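You operate a simulated robot arm through the tools that you are given. There is no shell and no other tool. Be economical: measure what you need, move in short steps, check, and stop when the job is done.

Carry out the task below with a simulated robot arm. There is one attempt and no reset: what you move stays moved.

TASK
Put the yellow sleeve from the press bench top and the yellow footed rod in the deep grey tote.
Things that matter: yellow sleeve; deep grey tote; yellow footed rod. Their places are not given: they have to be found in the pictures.

It is judged by the outcome, as a careful person would: the job done as asked, and still so three seconds after it is handed in. It fails if anything else is knocked over, pushed out of place, dropped, spilled or broken.

THE ROBOT
A 7-joint arm with a two-finger parallel gripper, fixed in place. Base frame: the origin is at the foot of the arm, x ahead of it, y to its left, z up; the work surface is at about z = 0.87. Lengths are in m, angles in rad, forces in N, time in s.
With the tool pointing down near the work surface it reaches from about 0.24 to 0.68 m from the base axis. Its first joint turns from -1.152 to 1.152 rad. Payload 2.4 kg.
Tool frame: the origin (TCP) lies between the finger pads and is the grasp point; the fingertips stand 0.03 m ahead of it; z points along the fingers, y is the line along which they close. The gripper opens to 0.094 m. The fingers are 0.028 m wide and 0.01 m thick; the gripper's body (0.05 by 0.096 m) begins 0.055 m behind the TCP.
Orientation is told as [roll, pitch, yaw] about the base's x, y, z axes, in that order, counted from this pose: with the fingers straight down and closing along the base's y, the tool's x points along the base's -x, its y along +y and its z along -z.

THE INTERFACE
- The arm moves only by the tool send_rows. Its arguments are lists of equal length, an entry for each row: "jaw": the gripper command, from -1 (fully open) to 1 (shut), values between in proportion; "xyz": the shift along the tool's x, y, z in m, a list of three; "dr": the turn, a rotation vector about the tool's x, y, z in rad, a list of three. In form: {"jaw": [jaw, ...], "xyz": [[x, y, z], ...], "dr": [[rx, ry, rz], ...]}. A call has 1 to 12 rows; each row shifts and turns the commanded pose from where the row before left it, along the tool's axes as they then stand. A row lasts 0.2 s, in which the tool goes at most 0.05 m and 0.15 rad; a call with a longer step from one row to the next is refused whole, and so is a gripper value outside its range. A pose out of reach is approached as far as the arm can. The call stops where the force on the tool passes 40 N (or 10 N more than at its start, if that is more) or the arm is blocked; 0.2 s more then pass. The fingers move at their own pace (about 0.153 m/s each) and stop on an object; they squeeze with about 22 N. The grip force told is the motor's: it shows also when the fingers shut on nothing. Time passes only in rows, and 0.2 s behind the last, so rows that do not move let the fingers close. It gives the time, the measured TCP pose, the force on the tool (base axes), the opening and the grip force at its end, in the units of the frame above (readings bear some noise), and new pictures: "pictures" is both (left out), scene, wrist or none.
- Cameras (640 x 400 px; columns grow to the right, rows downward): "scene" is fixed at [0.0361, 0.4665, 1.4616]; the picture's right is [-0.80, -0.61, 0.00], its down [-0.24, 0.32, -0.92] and it looks along [0.56, -0.73, -0.40] (base axes); focal length 320 px, centre (320, 200). "wrist" rides on the gripper at [-0.037, 0, -0.058] in the tool frame; the picture's right is [0.00, -1.00, 0.00], its down [0.97, 0.00, -0.24] and it looks along [0.24, 0.00, 0.97] (tool axes); focal length 218 px, centre (320, 200).
- point_at(camera, pixels): for up to 12 pixels [column, row] of the newest picture of that camera ("zoom" is the newest enlarged one), the place [x, y, z] in the base frame of the surface seen there, good to about 0.003 m. No time passes.
- inspect(camera, box): a new picture of the part [left, top, right, bottom] of that camera's present view, enlarged. No time passes.
- close_job(): hands the job in; it is judged then, once.

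Work in short steps. Measure before you move; look again where a grasp or a placing could have gone wrong, and mend it. You have 60 turns and 100 pictures in all, the two below and enlarged ones among them. Open the gripper and draw the arm clear of the work before you hand the job in, unless the task says otherwise; then end with one line.

The tools are called after "Request:" as name(argument=value, ...) on one line, values as JSON. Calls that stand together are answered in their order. send_rows: Moves the arm, as the interface text tells. Its arguments: {"type":"object","properties":{"jaw":{"type":"array"},"xyz":{"type":"array"},"dr":{"type":"array"},"pictures":{"type":"string","enum":["both","scene","wrist","none"]}},"required":["jaw","xyz","dr"]} The other tools are called the same way: point_at (camera, pixels) gives the place of the surface under pixels of a picture; inspect (camera, box) takes an enlarged picture of a part of a camera's view; close_job () hands the job in.

At the start:

```text
t: 0.0
eef_pos: [0.4003, -0.1064, 1.2813]
tcp_rot: [0.0, 0.001, 0.001]
ft_force: [0.6, -0.1, -0.1]
grip_width: 0.0938
grasp_force: 0.2
```

scene: 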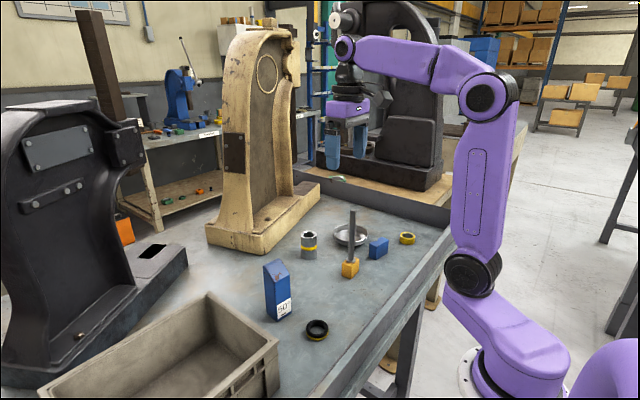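
wrist: 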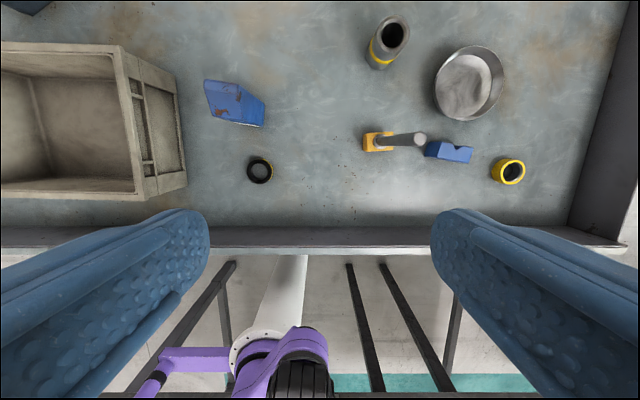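

The scene shows a yellow ring at (407,238), a grey/yellow-banded cylinder at (309,245) and a rod with a yellow foot at (350,262). I'll enlarge these and measure.

Request:
inspect(camera="scene", box=[240, 190, 440, 315])

Request:
inspect(camera="wrist", box=[340, 0, 560, 200])

Request:
point_at(camera="wrist", pixels=[[508, 161], [508, 184], [493, 170], [525, 170], [370, 142], [418, 138], [365, 150], [120, 60], [140, 190], [40, 110], [185, 180], [448, 150]])

Request:
point_at(camera="scene", pixels=[[207, 294], [277, 343], [37, 393], [170, 370], [408, 233], [407, 242], [350, 268], [352, 211], [345, 262], [357, 262], [309, 234], [240, 385]])

```text
3.20 times, centred on (340, 252) of scene
```

zoom: 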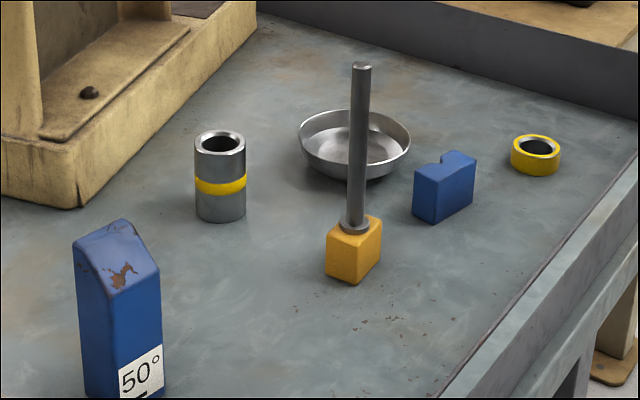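

```text
2.00 times, centred on (450, 100) of wrist
```

zoom: 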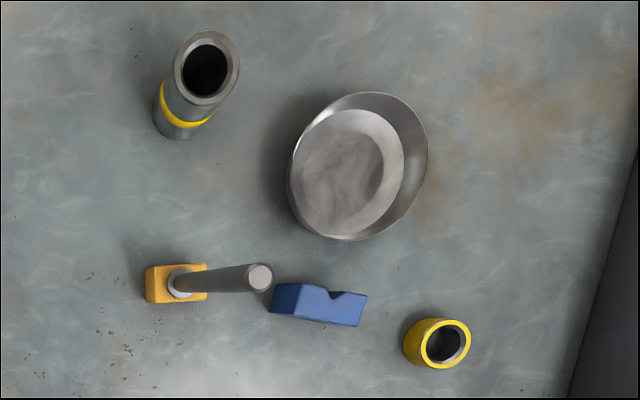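

```text
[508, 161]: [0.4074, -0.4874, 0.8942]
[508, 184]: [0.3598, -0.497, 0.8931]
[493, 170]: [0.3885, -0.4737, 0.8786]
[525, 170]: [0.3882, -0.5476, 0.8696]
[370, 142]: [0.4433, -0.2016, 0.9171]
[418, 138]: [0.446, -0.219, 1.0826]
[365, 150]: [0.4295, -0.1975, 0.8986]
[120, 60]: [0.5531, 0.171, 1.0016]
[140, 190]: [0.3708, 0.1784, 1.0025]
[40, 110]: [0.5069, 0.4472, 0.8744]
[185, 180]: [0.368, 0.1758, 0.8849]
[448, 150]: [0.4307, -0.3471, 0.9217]
```

```text
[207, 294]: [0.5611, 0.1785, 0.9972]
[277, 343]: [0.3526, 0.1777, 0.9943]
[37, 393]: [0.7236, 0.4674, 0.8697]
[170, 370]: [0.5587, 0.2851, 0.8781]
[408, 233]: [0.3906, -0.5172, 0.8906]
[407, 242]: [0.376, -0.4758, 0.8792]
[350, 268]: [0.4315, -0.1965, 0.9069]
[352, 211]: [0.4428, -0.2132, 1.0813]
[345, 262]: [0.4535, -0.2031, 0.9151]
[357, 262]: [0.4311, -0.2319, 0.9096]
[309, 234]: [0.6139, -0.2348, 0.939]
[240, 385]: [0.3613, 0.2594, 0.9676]
```

The yellow ring (sleeve) is around (0.382,-0.503), the rod stands at (0.443,-0.213) with its top at z≈1.083, and the tote spans x 0.36–0.56, y 0.18–0.45 with its rim at z≈1.0. I'll go over the sleeve first, staying high.

Request:
send_rows(jaw=[-1, -1, -1, -1, -1, -1, -1, -1, -1, -1, -1, -1], xyz=[[0.002, -0.044, 0], [0.002, -0.044, 0], [0.002, -0.044, 0], [0.002, -0.044, 0], [0.002, -0.044, 0], [0.002, -0.044, 0], [0.002, -0.044, 0], [0.002, -0.044, 0], [0.002, -0.044, 0], [0, 0, 0.045], [0, 0, 0.045], [0, 0, 0.04]], dr=[[0, 0, 0], [0, 0, 0], [0, 0, 0], [0, 0, 0], [0, 0, 0], [0, 0, 0], [0, 0, 0], [0, 0, 0], [0, 0, 0], [0, 0, 0], [0, 0, 0], [0, 0, 0]])

```text
t: 2.6
eef_pos: [0.3526, -0.4434, 1.1408]
tcp_rot: [-0.003, -0.001, 0.001]
ft_force: [-0.7, -0.3, -0.6]
grip_width: 0.094
grasp_force: 0.1
out of reach, approached as far as the arm can: row 7, 8, 9
```

scene: 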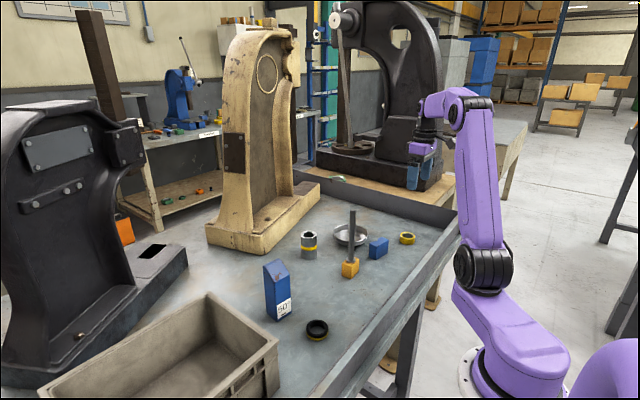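
wrist: 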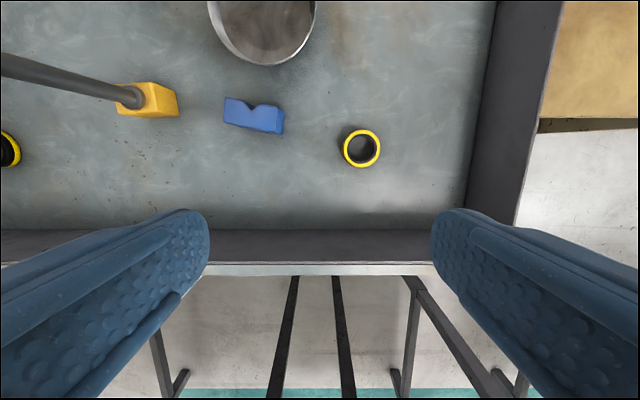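

The arm stopped short at height, as reach shrinks there. I measure the sleeve again and check the ring at the left edge (5,150), which looks partly yellow.

Request:
inspect(camera="scene", box=[280, 300, 360, 350])

Request:
point_at(camera="wrist", pixels=[[361, 131], [361, 167], [344, 149], [379, 149], [360, 150], [342, 158], [340, 240], [340, 270], [252, 105], [278, 130], [490, 150]])

```text
8.00 times, centred on (320, 325) of scene
```

zoom: 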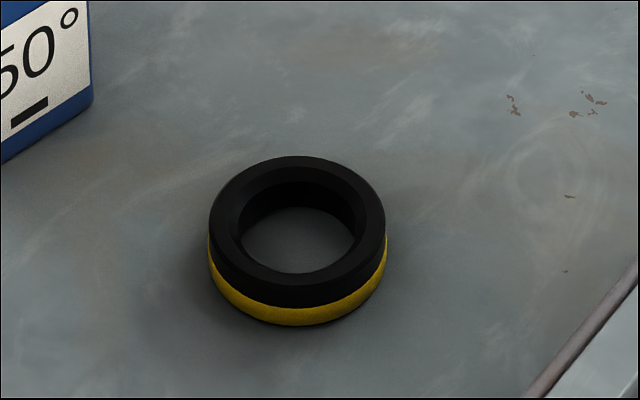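

```text
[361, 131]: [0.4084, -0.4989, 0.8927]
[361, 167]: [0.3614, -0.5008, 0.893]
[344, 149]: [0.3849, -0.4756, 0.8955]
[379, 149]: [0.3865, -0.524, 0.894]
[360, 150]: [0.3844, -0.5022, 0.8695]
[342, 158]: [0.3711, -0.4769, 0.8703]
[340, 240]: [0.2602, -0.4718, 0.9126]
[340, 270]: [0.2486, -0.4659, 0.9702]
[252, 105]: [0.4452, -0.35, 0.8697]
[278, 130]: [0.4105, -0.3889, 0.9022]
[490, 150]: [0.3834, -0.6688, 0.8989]
```

Sleeve centre is (0.385,-0.500), OD about 0.049, top z 0.893; the other rings are black or grey. I descend and read where the commanded pose lands.

Request:
send_rows(jaw=[-1, -1, -1], xyz=[[0, 0, 0.04], [0, 0, 0.04], [0, 0, 0.0]], dr=[[0, 0, 0], [0, 0, 0], [0, 0, 0]], pictures="none")

```text
t: 3.4
eef_pos: [0.3536, -0.4419, 1.0596]
tcp_rot: [0.001, 0.001, 0.001]
ft_force: [0.7, -1.1, -0.1]
grip_width: 0.0942
grasp_force: 0.0
```

The commanded pose is clamped to the measured one, so I correct sideways now at z 1.06.

Request:
send_rows(jaw=[-1, -1, -1], xyz=[[-0.016, -0.029, 0.02], [-0.0155, -0.029, 0.02], [0, 0, 0.03]], dr=[[0, 0, 0], [0, 0, 0], [0, 0, 0]])

```text
t: 4.2
eef_pos: [0.3871, -0.4998, 0.9883]
tcp_rot: [0.0, 0.0, -0.002]
ft_force: [0.2, -0.4, 0.0]
grip_width: 0.094
grasp_force: 0.1
```

scene: 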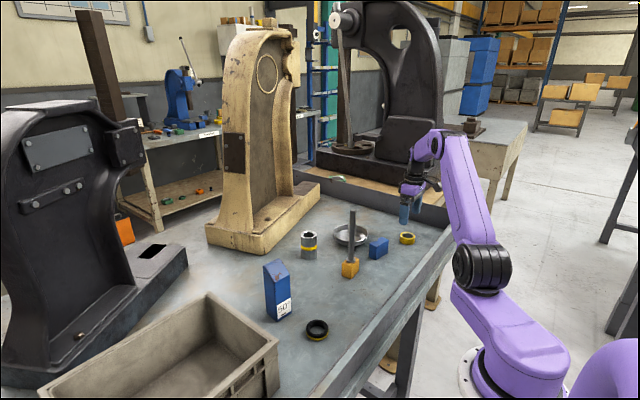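
wrist: 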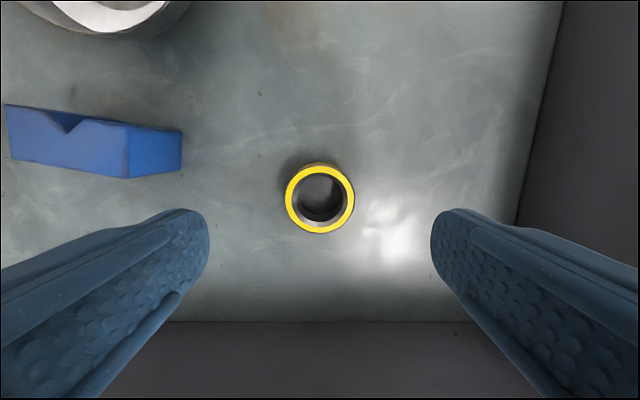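

Sleeve is centred between the fingers. I descend to TCP z≈0.902 (tips about 3 mm above the bench) and shut.

Request:
send_rows(jaw=[-1, -1, -1, -1, 1, 1, 1, 1], xyz=[[0.002, 0, 0.04], [0, 0, 0.03], [0, 0, 0.016], [0, 0, 0], [0, 0, 0], [0, 0, 0], [0, 0, 0], [0, 0, 0]], dr=[[0, 0, 0], [0, 0, 0], [0, 0, 0], [0, 0, 0], [0, 0, 0], [0, 0, 0], [0, 0, 0], [0, 0, 0]])

```text
t: 6.0
eef_pos: [0.3841, -0.4994, 0.9036]
tcp_rot: [0.002, 0.0, 0.0]
ft_force: [-0.5, -0.5, 0.4]
grip_width: 0.0513
grasp_force: 21.9
```

scene: 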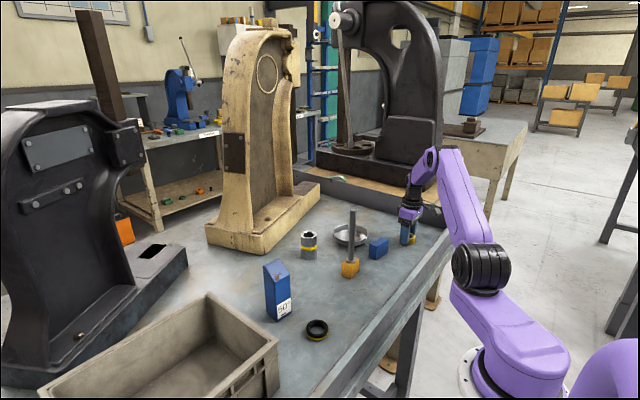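
wrist: 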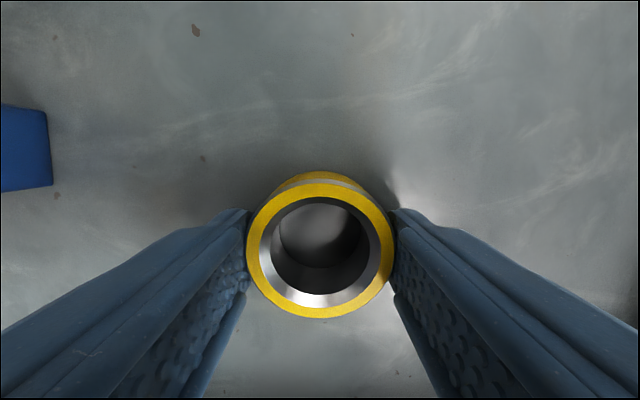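

The sleeve is held (opening 0.051, 22 N). I lift, draw in toward the base and rise to z≈1.22.

Request:
send_rows(jaw=[1, 1, 1, 1, 1, 1, 1, 1, 1, 1], xyz=[[0, 0, -0.03], [0, 0, -0.04], [0, 0, -0.04], [0.0, 0.0, -0.03], [0.01, 0.03, -0.03], [0.01, 0.035, -0.03], [0.01, 0.035, -0.03], [0.005, 0.035, -0.03], [0, 0.02, -0.03], [0, 0.02, -0.03]], dr=[[0, 0, 0], [0, 0, 0], [0, 0, 0], [0, 0, 0], [0, 0, 0], [0, 0, 0], [0, 0, 0], [0, 0, 0], [0, 0, 0], [0, 0, 0]])

```text
t: 8.2
eef_pos: [0.349, -0.3239, 1.2226]
tcp_rot: [0.001, 0.0, -0.001]
ft_force: [0.3, 0.3, -1.9]
grip_width: 0.0514
grasp_force: 22.1
```

scene: 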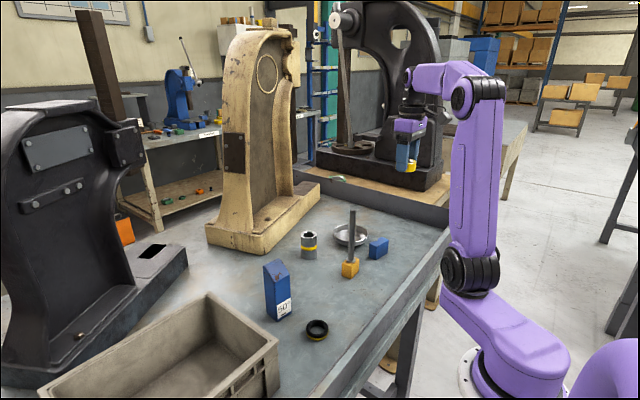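
wrist: 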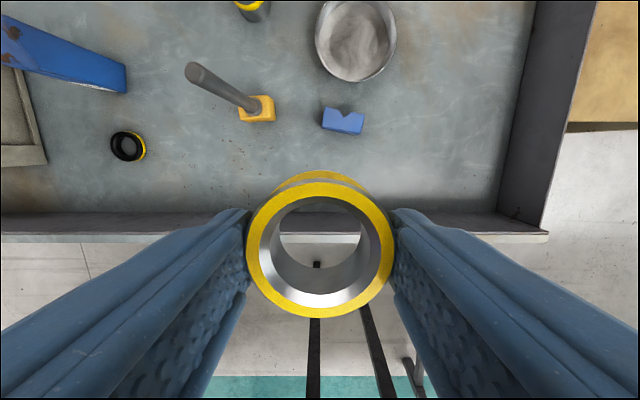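

Sleeve steady. I move across at z 1.22 to above the tote.

Request:
send_rows(jaw=[1, 1, 1, 1, 1, 1, 1, 1, 1, 1, 1, 1], xyz=[[-0.005, 0.048, 0], [-0.005, 0.048, 0], [-0.005, 0.048, 0], [-0.005, 0.048, 0], [-0.005, 0.048, 0], [-0.005, 0.048, 0], [-0.005, 0.048, 0], [-0.005, 0.048, 0], [-0.005, 0.048, 0], [-0.005, 0.048, 0], [-0.005, 0.048, 0], [-0.005, 0.048, 0]], dr=[[0, 0, 0], [0, 0, 0], [0, 0, 0], [0, 0, 0], [0, 0, 0], [0, 0, 0], [0, 0, 0], [0, 0, 0], [0, 0, 0], [0, 0, 0], [0, 0, 0], [0, 0, 0]])

```text
t: 10.8
eef_pos: [0.4117, 0.2521, 1.2264]
tcp_rot: [0.001, -0.001, 0.0]
ft_force: [0.9, -0.8, -1.9]
grip_width: 0.0515
grasp_force: 22.1
```

scene: 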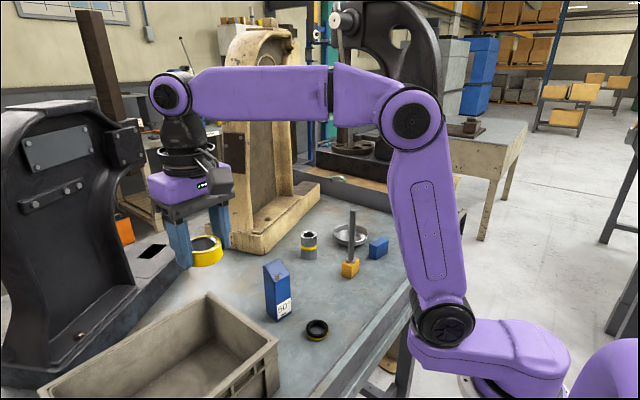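
wrist: 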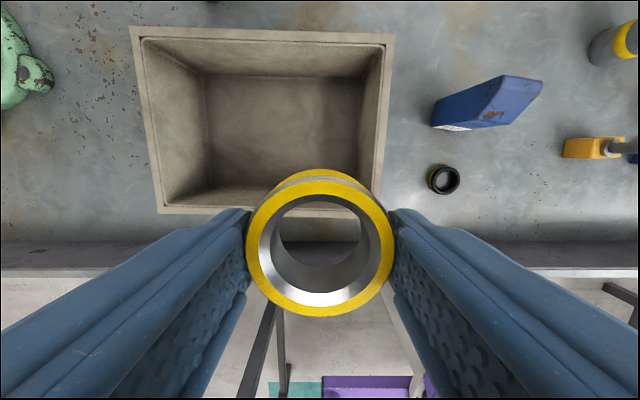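

The whole tote is in view; I measure its floor corners and rim.

Request:
point_at(camera="wrist", pixels=[[203, 75], [361, 82], [212, 185], [360, 170], [270, 130], [138, 32], [391, 40], [158, 208], [230, 207], [378, 120], [146, 120], [270, 35]])

```text
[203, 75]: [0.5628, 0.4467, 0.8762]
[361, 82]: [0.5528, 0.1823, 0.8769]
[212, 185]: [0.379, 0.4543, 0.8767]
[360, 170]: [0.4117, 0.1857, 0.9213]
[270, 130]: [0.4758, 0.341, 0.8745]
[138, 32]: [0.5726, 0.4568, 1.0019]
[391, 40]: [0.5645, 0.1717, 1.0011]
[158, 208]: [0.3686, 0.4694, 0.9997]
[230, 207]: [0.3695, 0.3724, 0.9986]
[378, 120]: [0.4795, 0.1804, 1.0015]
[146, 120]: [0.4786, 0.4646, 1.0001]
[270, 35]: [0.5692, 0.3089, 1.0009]
```

Interior is x 0.375–0.56, y 0.185–0.45, floor 0.876, rim 1.001. I lower to z≈1.10 (sleeve bottom ~7 cm above the rim), then shift to (0.465,0.355).

Request:
send_rows(jaw=[1, 1, 1, 1, 1, 1, 1], xyz=[[0, 0, 0.045], [0, 0, 0.045], [0, 0, 0.035], [-0.018, 0.034, 0], [-0.018, 0.034, 0], [-0.018, 0.034, 0], [0, 0, 0]], dr=[[0, 0, 0], [0, 0, 0], [0, 0, 0], [0, 0, 0], [0, 0, 0], [0, 0, 0], [0, 0, 0]])

```text
t: 12.4
eef_pos: [0.4603, 0.3535, 1.1012]
tcp_rot: [-0.001, -0.001, 0.0]
ft_force: [0.0, -0.5, -2.0]
grip_width: 0.0516
grasp_force: 22.3
```

scene: 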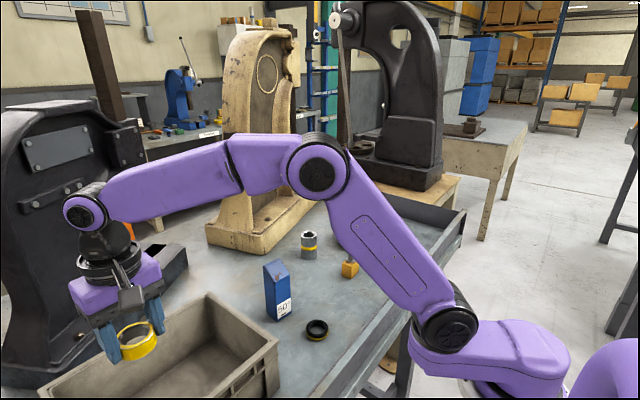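
wrist: 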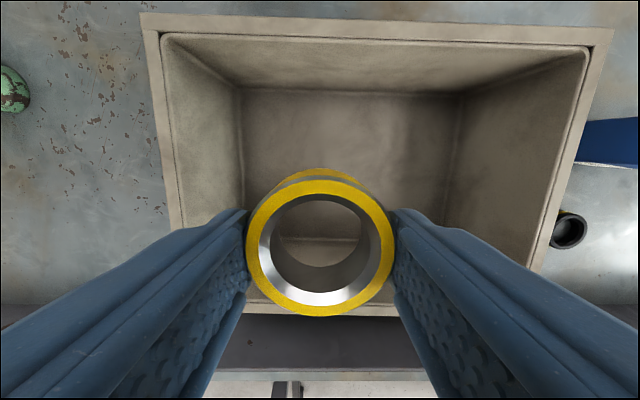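

Above the tote's middle. I lower about 0.187 so the sleeve is just above the floor.

Request:
send_rows(jaw=[1, 1, 1, 1, 1, 1], xyz=[[0, 0, 0.045], [0, 0, 0.045], [0, 0, 0.045], [0, 0, 0.04], [0, 0, 0.012], [0, 0, 0]], dr=[[0, 0, 0], [0, 0, 0], [0, 0, 0], [0, 0, 0], [0, 0, 0], [0, 0, 0]])

```text
t: 13.8
eef_pos: [0.4629, 0.3527, 0.914]
tcp_rot: [0.0, -0.002, -0.001]
ft_force: [-0.3, 0.3, -1.7]
grip_width: 0.0515
grasp_force: 21.6
```

scene: 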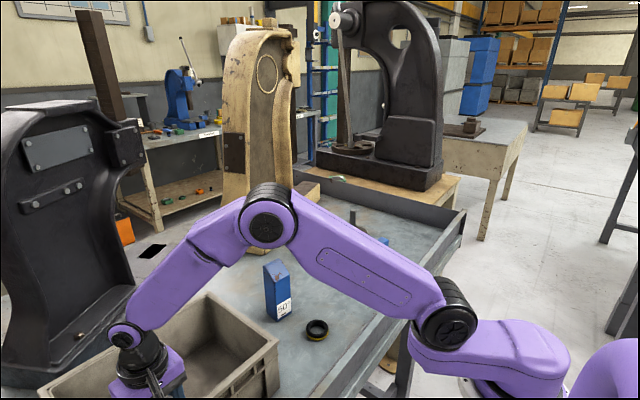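
wrist: 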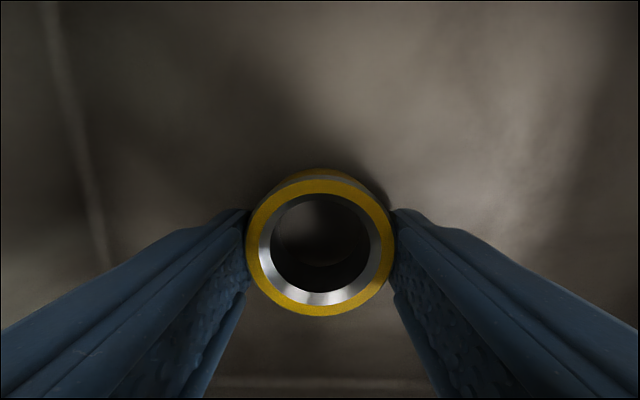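

About 3 mm off the floor. I lower that, open, and rise straight up.

Request:
send_rows(jaw=[1, -0.3, -0.3, -0.3, -0.3, -0.3, -0.3, -0.3, -0.3, -0.3, -0.3], xyz=[[0, 0, 0.003], [0, 0, 0], [0, 0, 0], [0, 0, -0.02], [0, 0, -0.04], [0, 0, -0.045], [0, 0, -0.045], [0, 0, -0.045], [0.015, -0.03, -0.04], [0.015, -0.04, -0.04], [0.02, -0.04, -0.04]], dr=[[0, 0, 0], [0, 0, 0], [0, 0, 0], [0, 0, 0], [0, 0, 0], [0, 0, 0], [0, 0, 0], [0, 0, 0], [0, 0, 0], [0, 0, 0], [0, 0, 0]])

```text
refused: row 9 steps farther than a row can; nothing moved
```

Request:
send_rows(jaw=[1, -0.3, -0.3, -0.3, -0.3, -0.3, -0.3, -0.3, -0.3, -0.3, -0.3], xyz=[[0, 0, 0.003], [0, 0, 0], [0, 0, 0], [0, 0, -0.02], [0, 0, -0.04], [0, 0, -0.045], [0, 0, -0.045], [0, 0, -0.045], [0.015, -0.03, -0.033], [0.015, -0.03, -0.033], [0.02, -0.03, -0.033]], dr=[[0, 0, 0], [0, 0, 0], [0, 0, 0], [0, 0, 0], [0, 0, 0], [0, 0, 0], [0, 0, 0], [0, 0, 0], [0, 0, 0], [0, 0, 0], [0, 0, 0]])

```text
t: 16.2
eef_pos: [0.4124, 0.2645, 1.2007]
tcp_rot: [0.001, -0.002, 0.0]
ft_force: [-0.5, -0.6, 0.7]
grip_width: 0.061
grasp_force: 0.0
```

scene: 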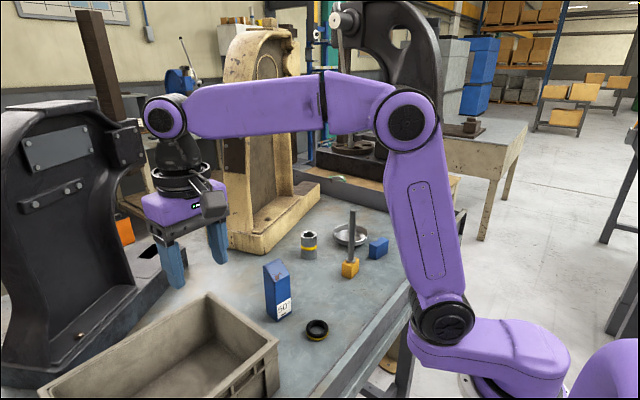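
wrist: 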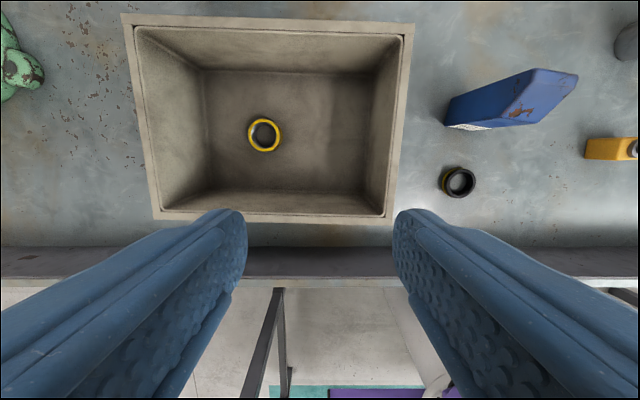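

Sleeve sits in the tote at (264,135). Now I travel back to above the rod.

Request:
send_rows(jaw=[-1, -1, -1, -1, -1, -1, -1, -1, -1, -1, -1], xyz=[[0, -0.0478, 0], [0, -0.0478, 0], [0, -0.0478, 0], [0, -0.0478, 0], [0, -0.0478, 0], [0, -0.0478, 0], [0, -0.0478, 0], [0, -0.0478, 0], [0, -0.0478, 0], [0, -0.0478, 0], [0, 0, 0]], dr=[[0, 0, 0], [0, 0, 0], [0, 0, 0], [0, 0, 0], [0, 0, 0], [0, 0, 0], [0, 0, 0], [0, 0, 0], [0, 0, 0], [0, 0, 0], [0, 0, 0]])

```text
t: 18.6
eef_pos: [0.4108, -0.2169, 1.2025]
tcp_rot: [0.001, -0.002, 0.001]
ft_force: [-0.5, 0.1, 0.1]
grip_width: 0.0942
grasp_force: 0.1
```

scene: 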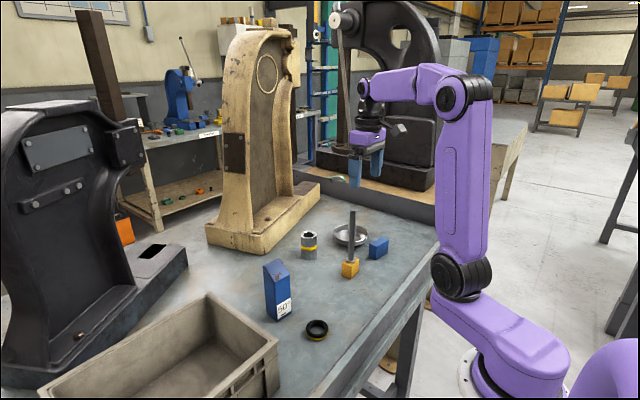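
wrist: 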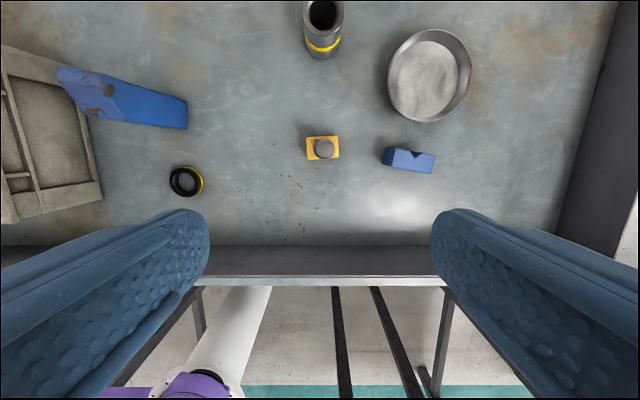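

Request:
inspect(camera="wrist", box=[292, 125, 356, 165])

Request:
point_at(camera="wrist", pixels=[[324, 149], [324, 142], [317, 149], [331, 149], [324, 155], [308, 139], [337, 139], [308, 157], [337, 157]])

```text
10.00 times, centred on (324, 145) of wrist
```

zoom: 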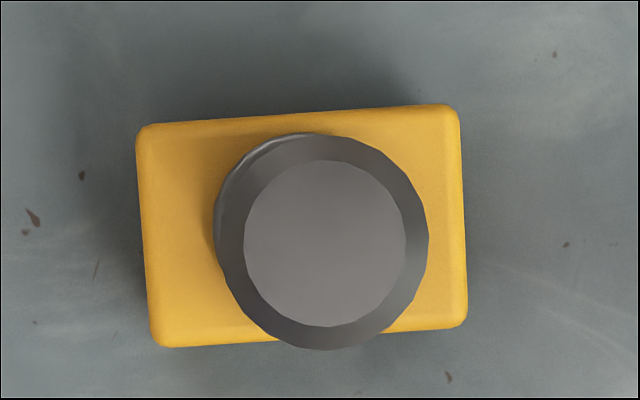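

```text
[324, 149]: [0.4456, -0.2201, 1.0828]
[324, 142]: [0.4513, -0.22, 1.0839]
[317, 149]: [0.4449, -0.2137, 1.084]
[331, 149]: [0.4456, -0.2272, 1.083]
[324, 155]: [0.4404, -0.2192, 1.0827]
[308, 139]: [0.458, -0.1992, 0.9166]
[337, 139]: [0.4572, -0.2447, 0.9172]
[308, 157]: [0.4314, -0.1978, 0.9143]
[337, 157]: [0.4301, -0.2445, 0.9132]
```

Rod centre is (0.446,-0.2205), about 16 mm in diameter, top 1.083. I centre over it, then descend to TCP z≈1.042 with the fingers straddling the shaft.

Request:
send_rows(jaw=[-1, -1, -1, -1, -1, -1, -1], xyz=[[-0.0345, -0.0036, 0], [0, 0, 0], [0, 0, 0.03], [0, 0, 0.04], [0, 0, 0.04], [0, 0, 0.03], [0, 0, 0]], dr=[[0, 0, 0], [0, 0, 0], [0, 0, 0], [0, 0, 0], [0, 0, 0], [0, 0, 0], [0, 0, 0]])

```text
t: 20.2
eef_pos: [0.4444, -0.2191, 1.0628]
tcp_rot: [0.0, -0.001, 0.001]
ft_force: [-0.1, -0.2, -0.1]
grip_width: 0.0943
grasp_force: 0.1
```

scene: 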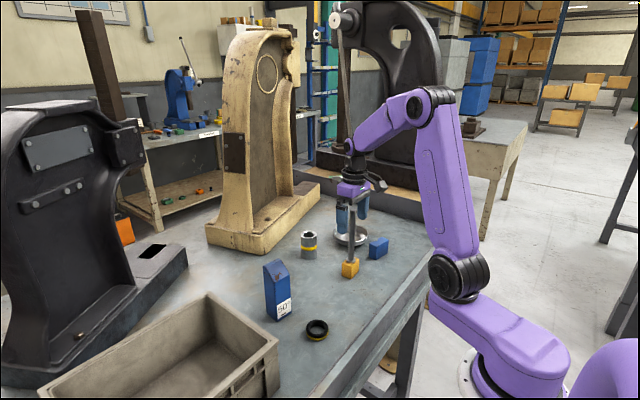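
wrist: 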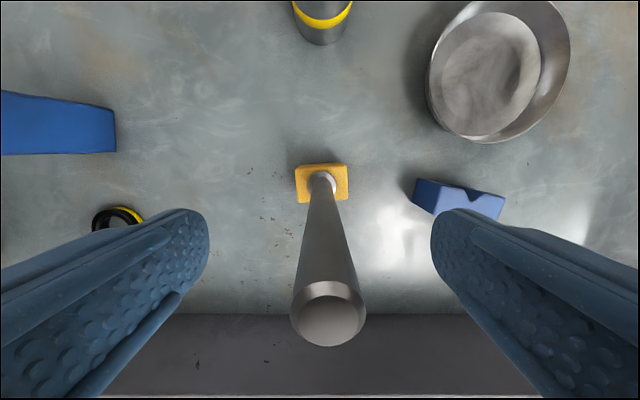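

Shaft is centred between fingers (column ~328). I lower 2 cm more and close.

Request:
send_rows(jaw=[-1, -1, -0.2, 0.3, 0.6, 1, 1, 1], xyz=[[0, -0.0015, 0.02], [0, 0, 0], [0, 0, 0], [0, 0, 0], [0, 0, 0], [0, 0, 0], [0, 0, 0], [0, 0, 0]], dr=[[0, 0, 0], [0, 0, 0], [0, 0, 0], [0, 0, 0], [0, 0, 0], [0, 0, 0], [0, 0, 0], [0, 0, 0]])

```text
t: 22.0
eef_pos: [0.4445, -0.2198, 1.0435]
tcp_rot: [0.0, 0.001, -0.002]
ft_force: [-0.1, 2.7, -0.4]
grip_width: 0.0163
grasp_force: 22.4
```

scene: 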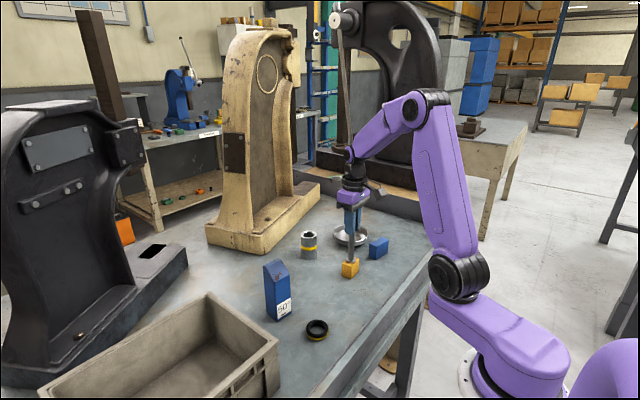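
wrist: 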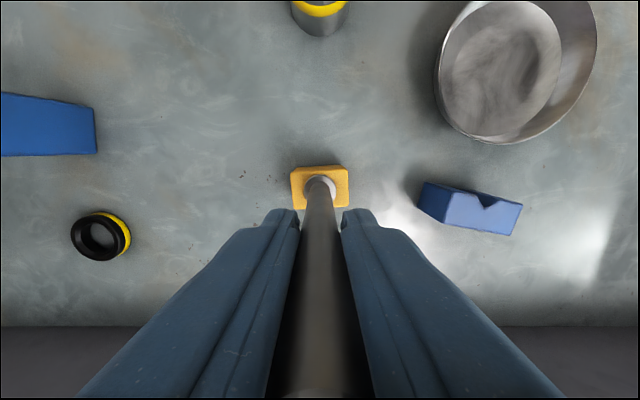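

Shaft held (16 mm, 22 N). I lift slowly to TCP z≈1.24, so the foot clears the tote rim and the blue block.

Request:
send_rows(jaw=[1, 1, 1, 1, 1, 1, 1, 1], xyz=[[0, 0, -0.01], [0, 0, -0.025], [0, 0, -0.03], [0, 0, -0.03], [0, 0, -0.035], [0.01, 0, -0.035], [0.01, 0, -0.03], [0, 0, 0]], dr=[[0, 0, 0], [0, 0, 0], [0, 0, 0], [0, 0, 0], [0, 0, 0], [0, 0, 0], [0, 0, 0], [0, 0, 0]])

Request:
point_at(camera="scene", pixels=[[275, 262], [265, 267], [286, 268], [349, 230], [349, 240], [314, 325]])

```text
t: 23.8
eef_pos: [0.4259, -0.2225, 1.239]
tcp_rot: [-0.001, 0.001, 0.001]
ft_force: [0.4, -0.5, -7.9]
grip_width: 0.0169
grasp_force: 22.2
```

scene: 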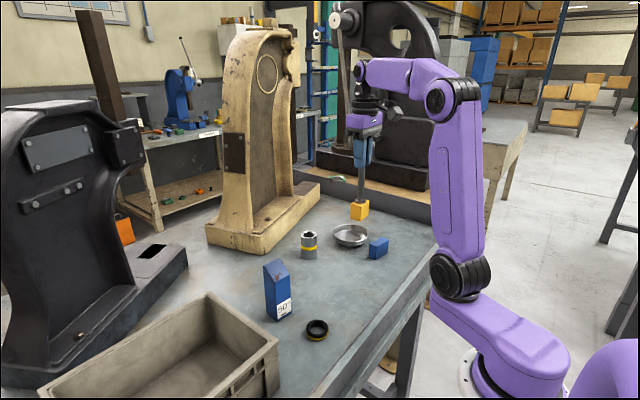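
wrist: 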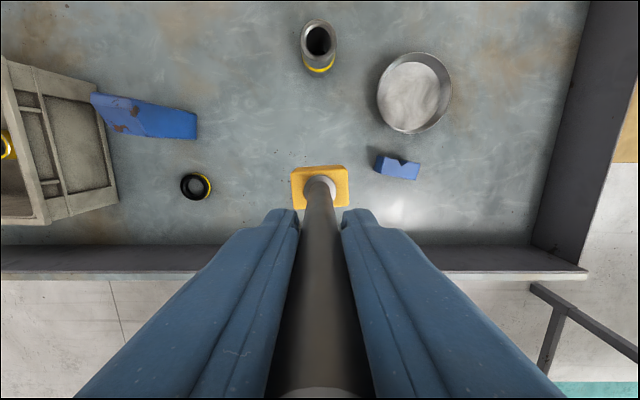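

```text
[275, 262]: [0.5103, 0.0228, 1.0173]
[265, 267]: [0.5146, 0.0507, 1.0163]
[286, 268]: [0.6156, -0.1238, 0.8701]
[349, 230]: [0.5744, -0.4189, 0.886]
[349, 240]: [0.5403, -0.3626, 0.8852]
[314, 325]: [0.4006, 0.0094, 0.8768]
```

Rod lifted without slip; foot bottom is at ≈1.065. The blue block tops out at 1.017 near x 0.51, so the path at x 0.43 is clear. I move across to y≈0.25.

Request:
send_rows(jaw=[1, 1, 1, 1, 1, 1, 1, 1, 1, 1, 1, 1], xyz=[[0, 0.025, 0], [0, 0.04, 0], [0, 0.045, 0], [0, 0.045, 0], [0, 0.048, 0], [0, 0.048, 0], [0, 0.048, 0], [0, 0.048, 0], [0, 0.045, 0], [0, 0.04, 0], [-0.007, 0.025, 0], [-0.007, 0.015, 0]], dr=[[0, 0, 0], [0, 0, 0], [0, 0, 0], [0, 0, 0], [0, 0, 0], [0, 0, 0], [0, 0, 0], [0, 0, 0], [0, 0, 0], [0, 0, 0], [0, 0, 0], [0, 0, 0]])

```text
t: 26.4
eef_pos: [0.4387, 0.2504, 1.2395]
tcp_rot: [-0.001, 0.003, 0.001]
ft_force: [0.3, 0.2, -7.4]
grip_width: 0.0169
grasp_force: 22.1
```

scene: 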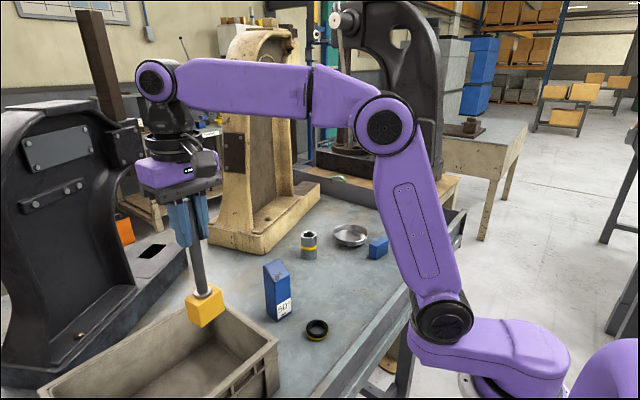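
wrist: 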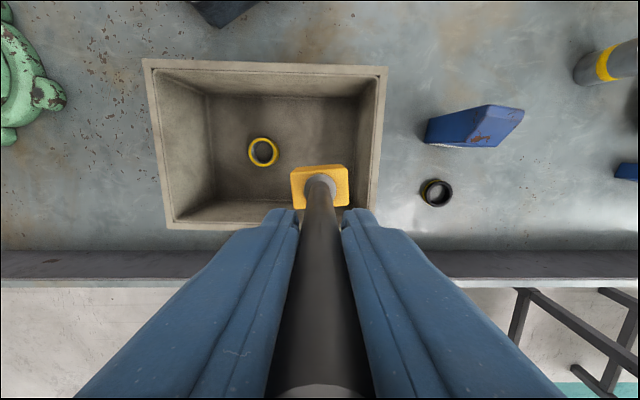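

The foot is over the tote interior and clear of the sleeve. I lower about 0.184, shifting 1.2 cm more forward.

Request:
send_rows(jaw=[1, 1, 1, 1, 1, 1, 1, 1], xyz=[[-0.004, -0.002, 0.02], [-0.004, -0.002, 0.03], [-0.004, 0, 0.035], [0, 0, 0.035], [0, 0, 0.03], [0, 0, 0.025], [0, 0, 0.01], [0, 0, 0]], dr=[[0, 0, 0], [0, 0, 0], [0, 0, 0], [0, 0, 0], [0, 0, 0], [0, 0, 0], [0, 0, 0], [0, 0, 0]])

```text
t: 28.2
eef_pos: [0.4503, 0.2492, 1.0521]
tcp_rot: [0.0, -0.002, -0.001]
ft_force: [0.5, 0.4, -8.2]
grip_width: 0.0169
grasp_force: 21.8
```

scene: 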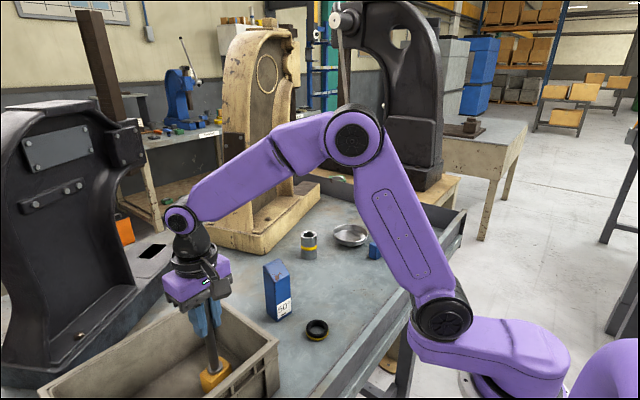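
wrist: 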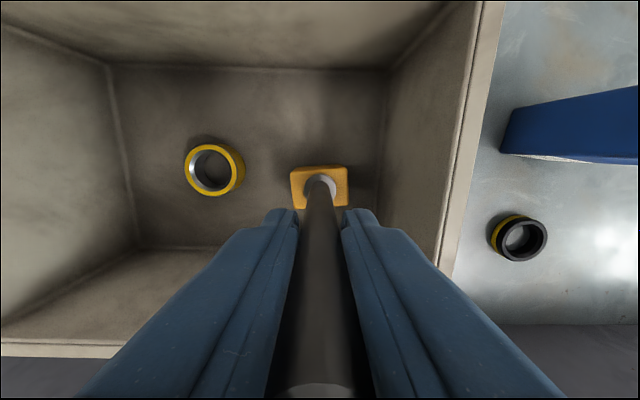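

Still carrying the full weight, about 2 mm up. I ease down in millimetre steps until the load transfers.

Request:
send_rows(jaw=[1, 1, 1], xyz=[[0, 0, 0.001], [0, 0, 0.001], [0, 0, 0]], dr=[[0, 0, 0], [0, 0, 0], [0, 0, 0]], pictures="none")

```text
t: 29.0
eef_pos: [0.4524, 0.2469, 1.051]
tcp_rot: [-0.002, 0.001, 0.0]
ft_force: [-0.4, 0.6, -7.8]
grip_width: 0.017
grasp_force: 21.7
```

Request:
send_rows(jaw=[1, 1, 1], xyz=[[0, 0, 0.001], [0, 0, 0.001], [0, 0, 0]], dr=[[0, 0, 0], [0, 0, 0], [0, 0, 0]], pictures="none")

```text
t: 29.8
eef_pos: [0.4513, 0.2471, 1.05]
tcp_rot: [-0.001, 0.0, -0.001]
ft_force: [-1.6, -2.6, -0.3]
grip_width: 0.0167
grasp_force: 22.3
```

The load is off (z force ≈0), so the foot is on the floor. I open gently and rise straight up.

Request:
send_rows(jaw=[0.55, 0.4, 0.0, -0.5, -0.5, -0.5, -0.5, -0.5, -0.5], xyz=[[0, 0, 0], [0, 0, 0], [0, 0, 0], [0, 0, 0], [0, 0, -0.02], [0, 0, -0.04], [0, 0, -0.04], [0, 0, -0.04], [0.02, 0, -0.03]], dr=[[0, 0, 0], [0, 0, 0], [0, 0, 0], [0, 0, 0], [0, 0, 0], [0, 0, 0], [0, 0, 0], [0, 0, 0], [0, 0, 0]])

```text
t: 31.8
eef_pos: [0.431, 0.2482, 1.2188]
tcp_rot: [-0.001, 0.002, 0.001]
ft_force: [0.1, -0.3, 0.1]
grip_width: 0.0704
grasp_force: 0.2
```

scene: 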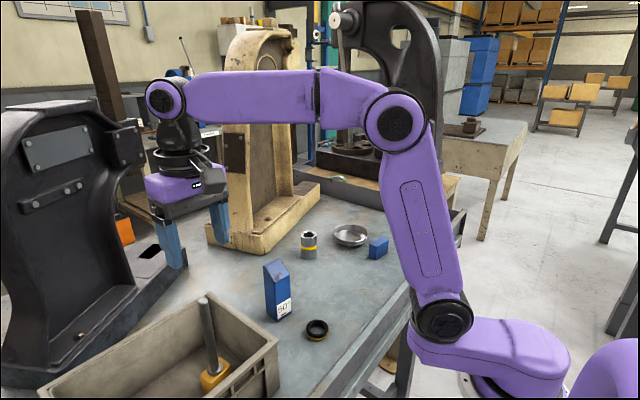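
wrist: 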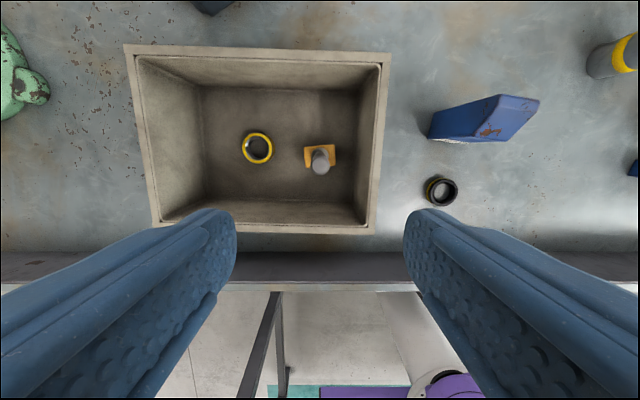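

Both pieces are in the tote. I draw the arm clear and check that the rod stands steady.

Request:
send_rows(jaw=[-1, -1, -1, -1, -1, -1, -1], xyz=[[0.005, -0.04, -0.02], [0.005, -0.045, -0.01], [0, -0.045, 0], [0, -0.045, 0], [0, -0.045, 0], [0, -0.045, 0], [0, 0, 0]], dr=[[0, 0, 0], [0, 0, 0], [0, 0, 0], [0, 0, 0], [0, 0, 0], [0, 0, 0], [0, 0, 0]])

Request:
inspect(camera="scene", box=[30, 225, 310, 400])

Request:
point_at(camera="scene", pixels=[[203, 300], [215, 368]])

```text
t: 33.4
eef_pos: [0.4204, -0.0178, 1.2489]
tcp_rot: [0.0, 0.0, 0.0]
ft_force: [0.0, 0.0, 0.8]
grip_width: 0.0943
grasp_force: 0.1
```

scene: 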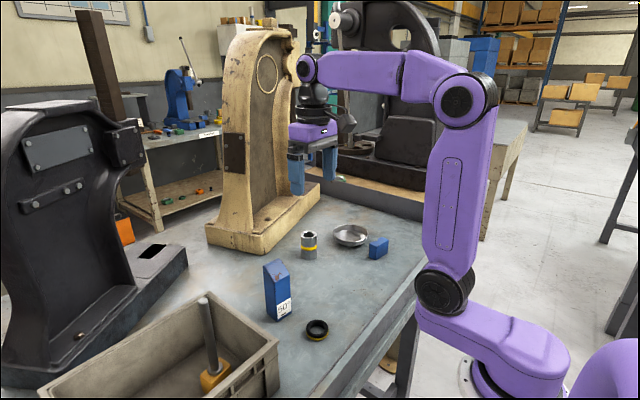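
wrist: 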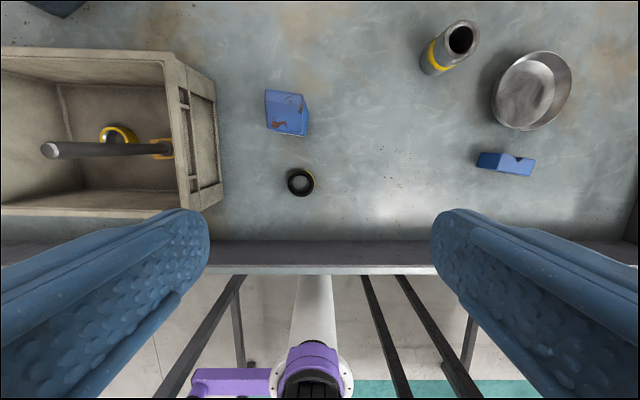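

```text
2.29 times, centred on (170, 312) of scene
```

zoom: 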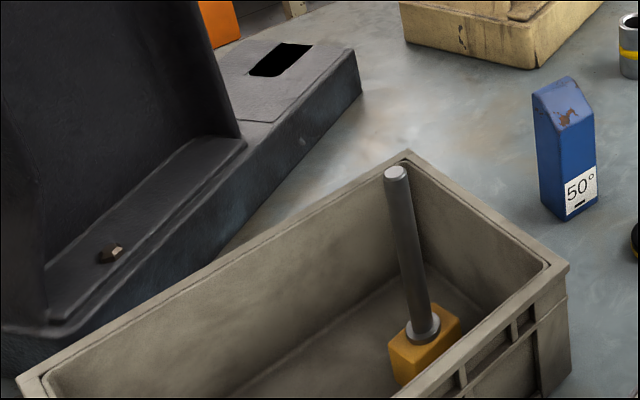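

```text
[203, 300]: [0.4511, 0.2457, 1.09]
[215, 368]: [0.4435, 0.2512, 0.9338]
```

The rod stands upright (top at (0.451,0.246,1.09)), the sleeve is in the tote, nothing else has moved, and the arm is clear with the gripper open. I hand in.

Request:
close_job()

```text
The job is handed in.
```

The yellow sleeve and the yellow footed rod are both in the deep grey tote, with the rod standing upright; in the last pictures nothing else had been moved or knocked over.
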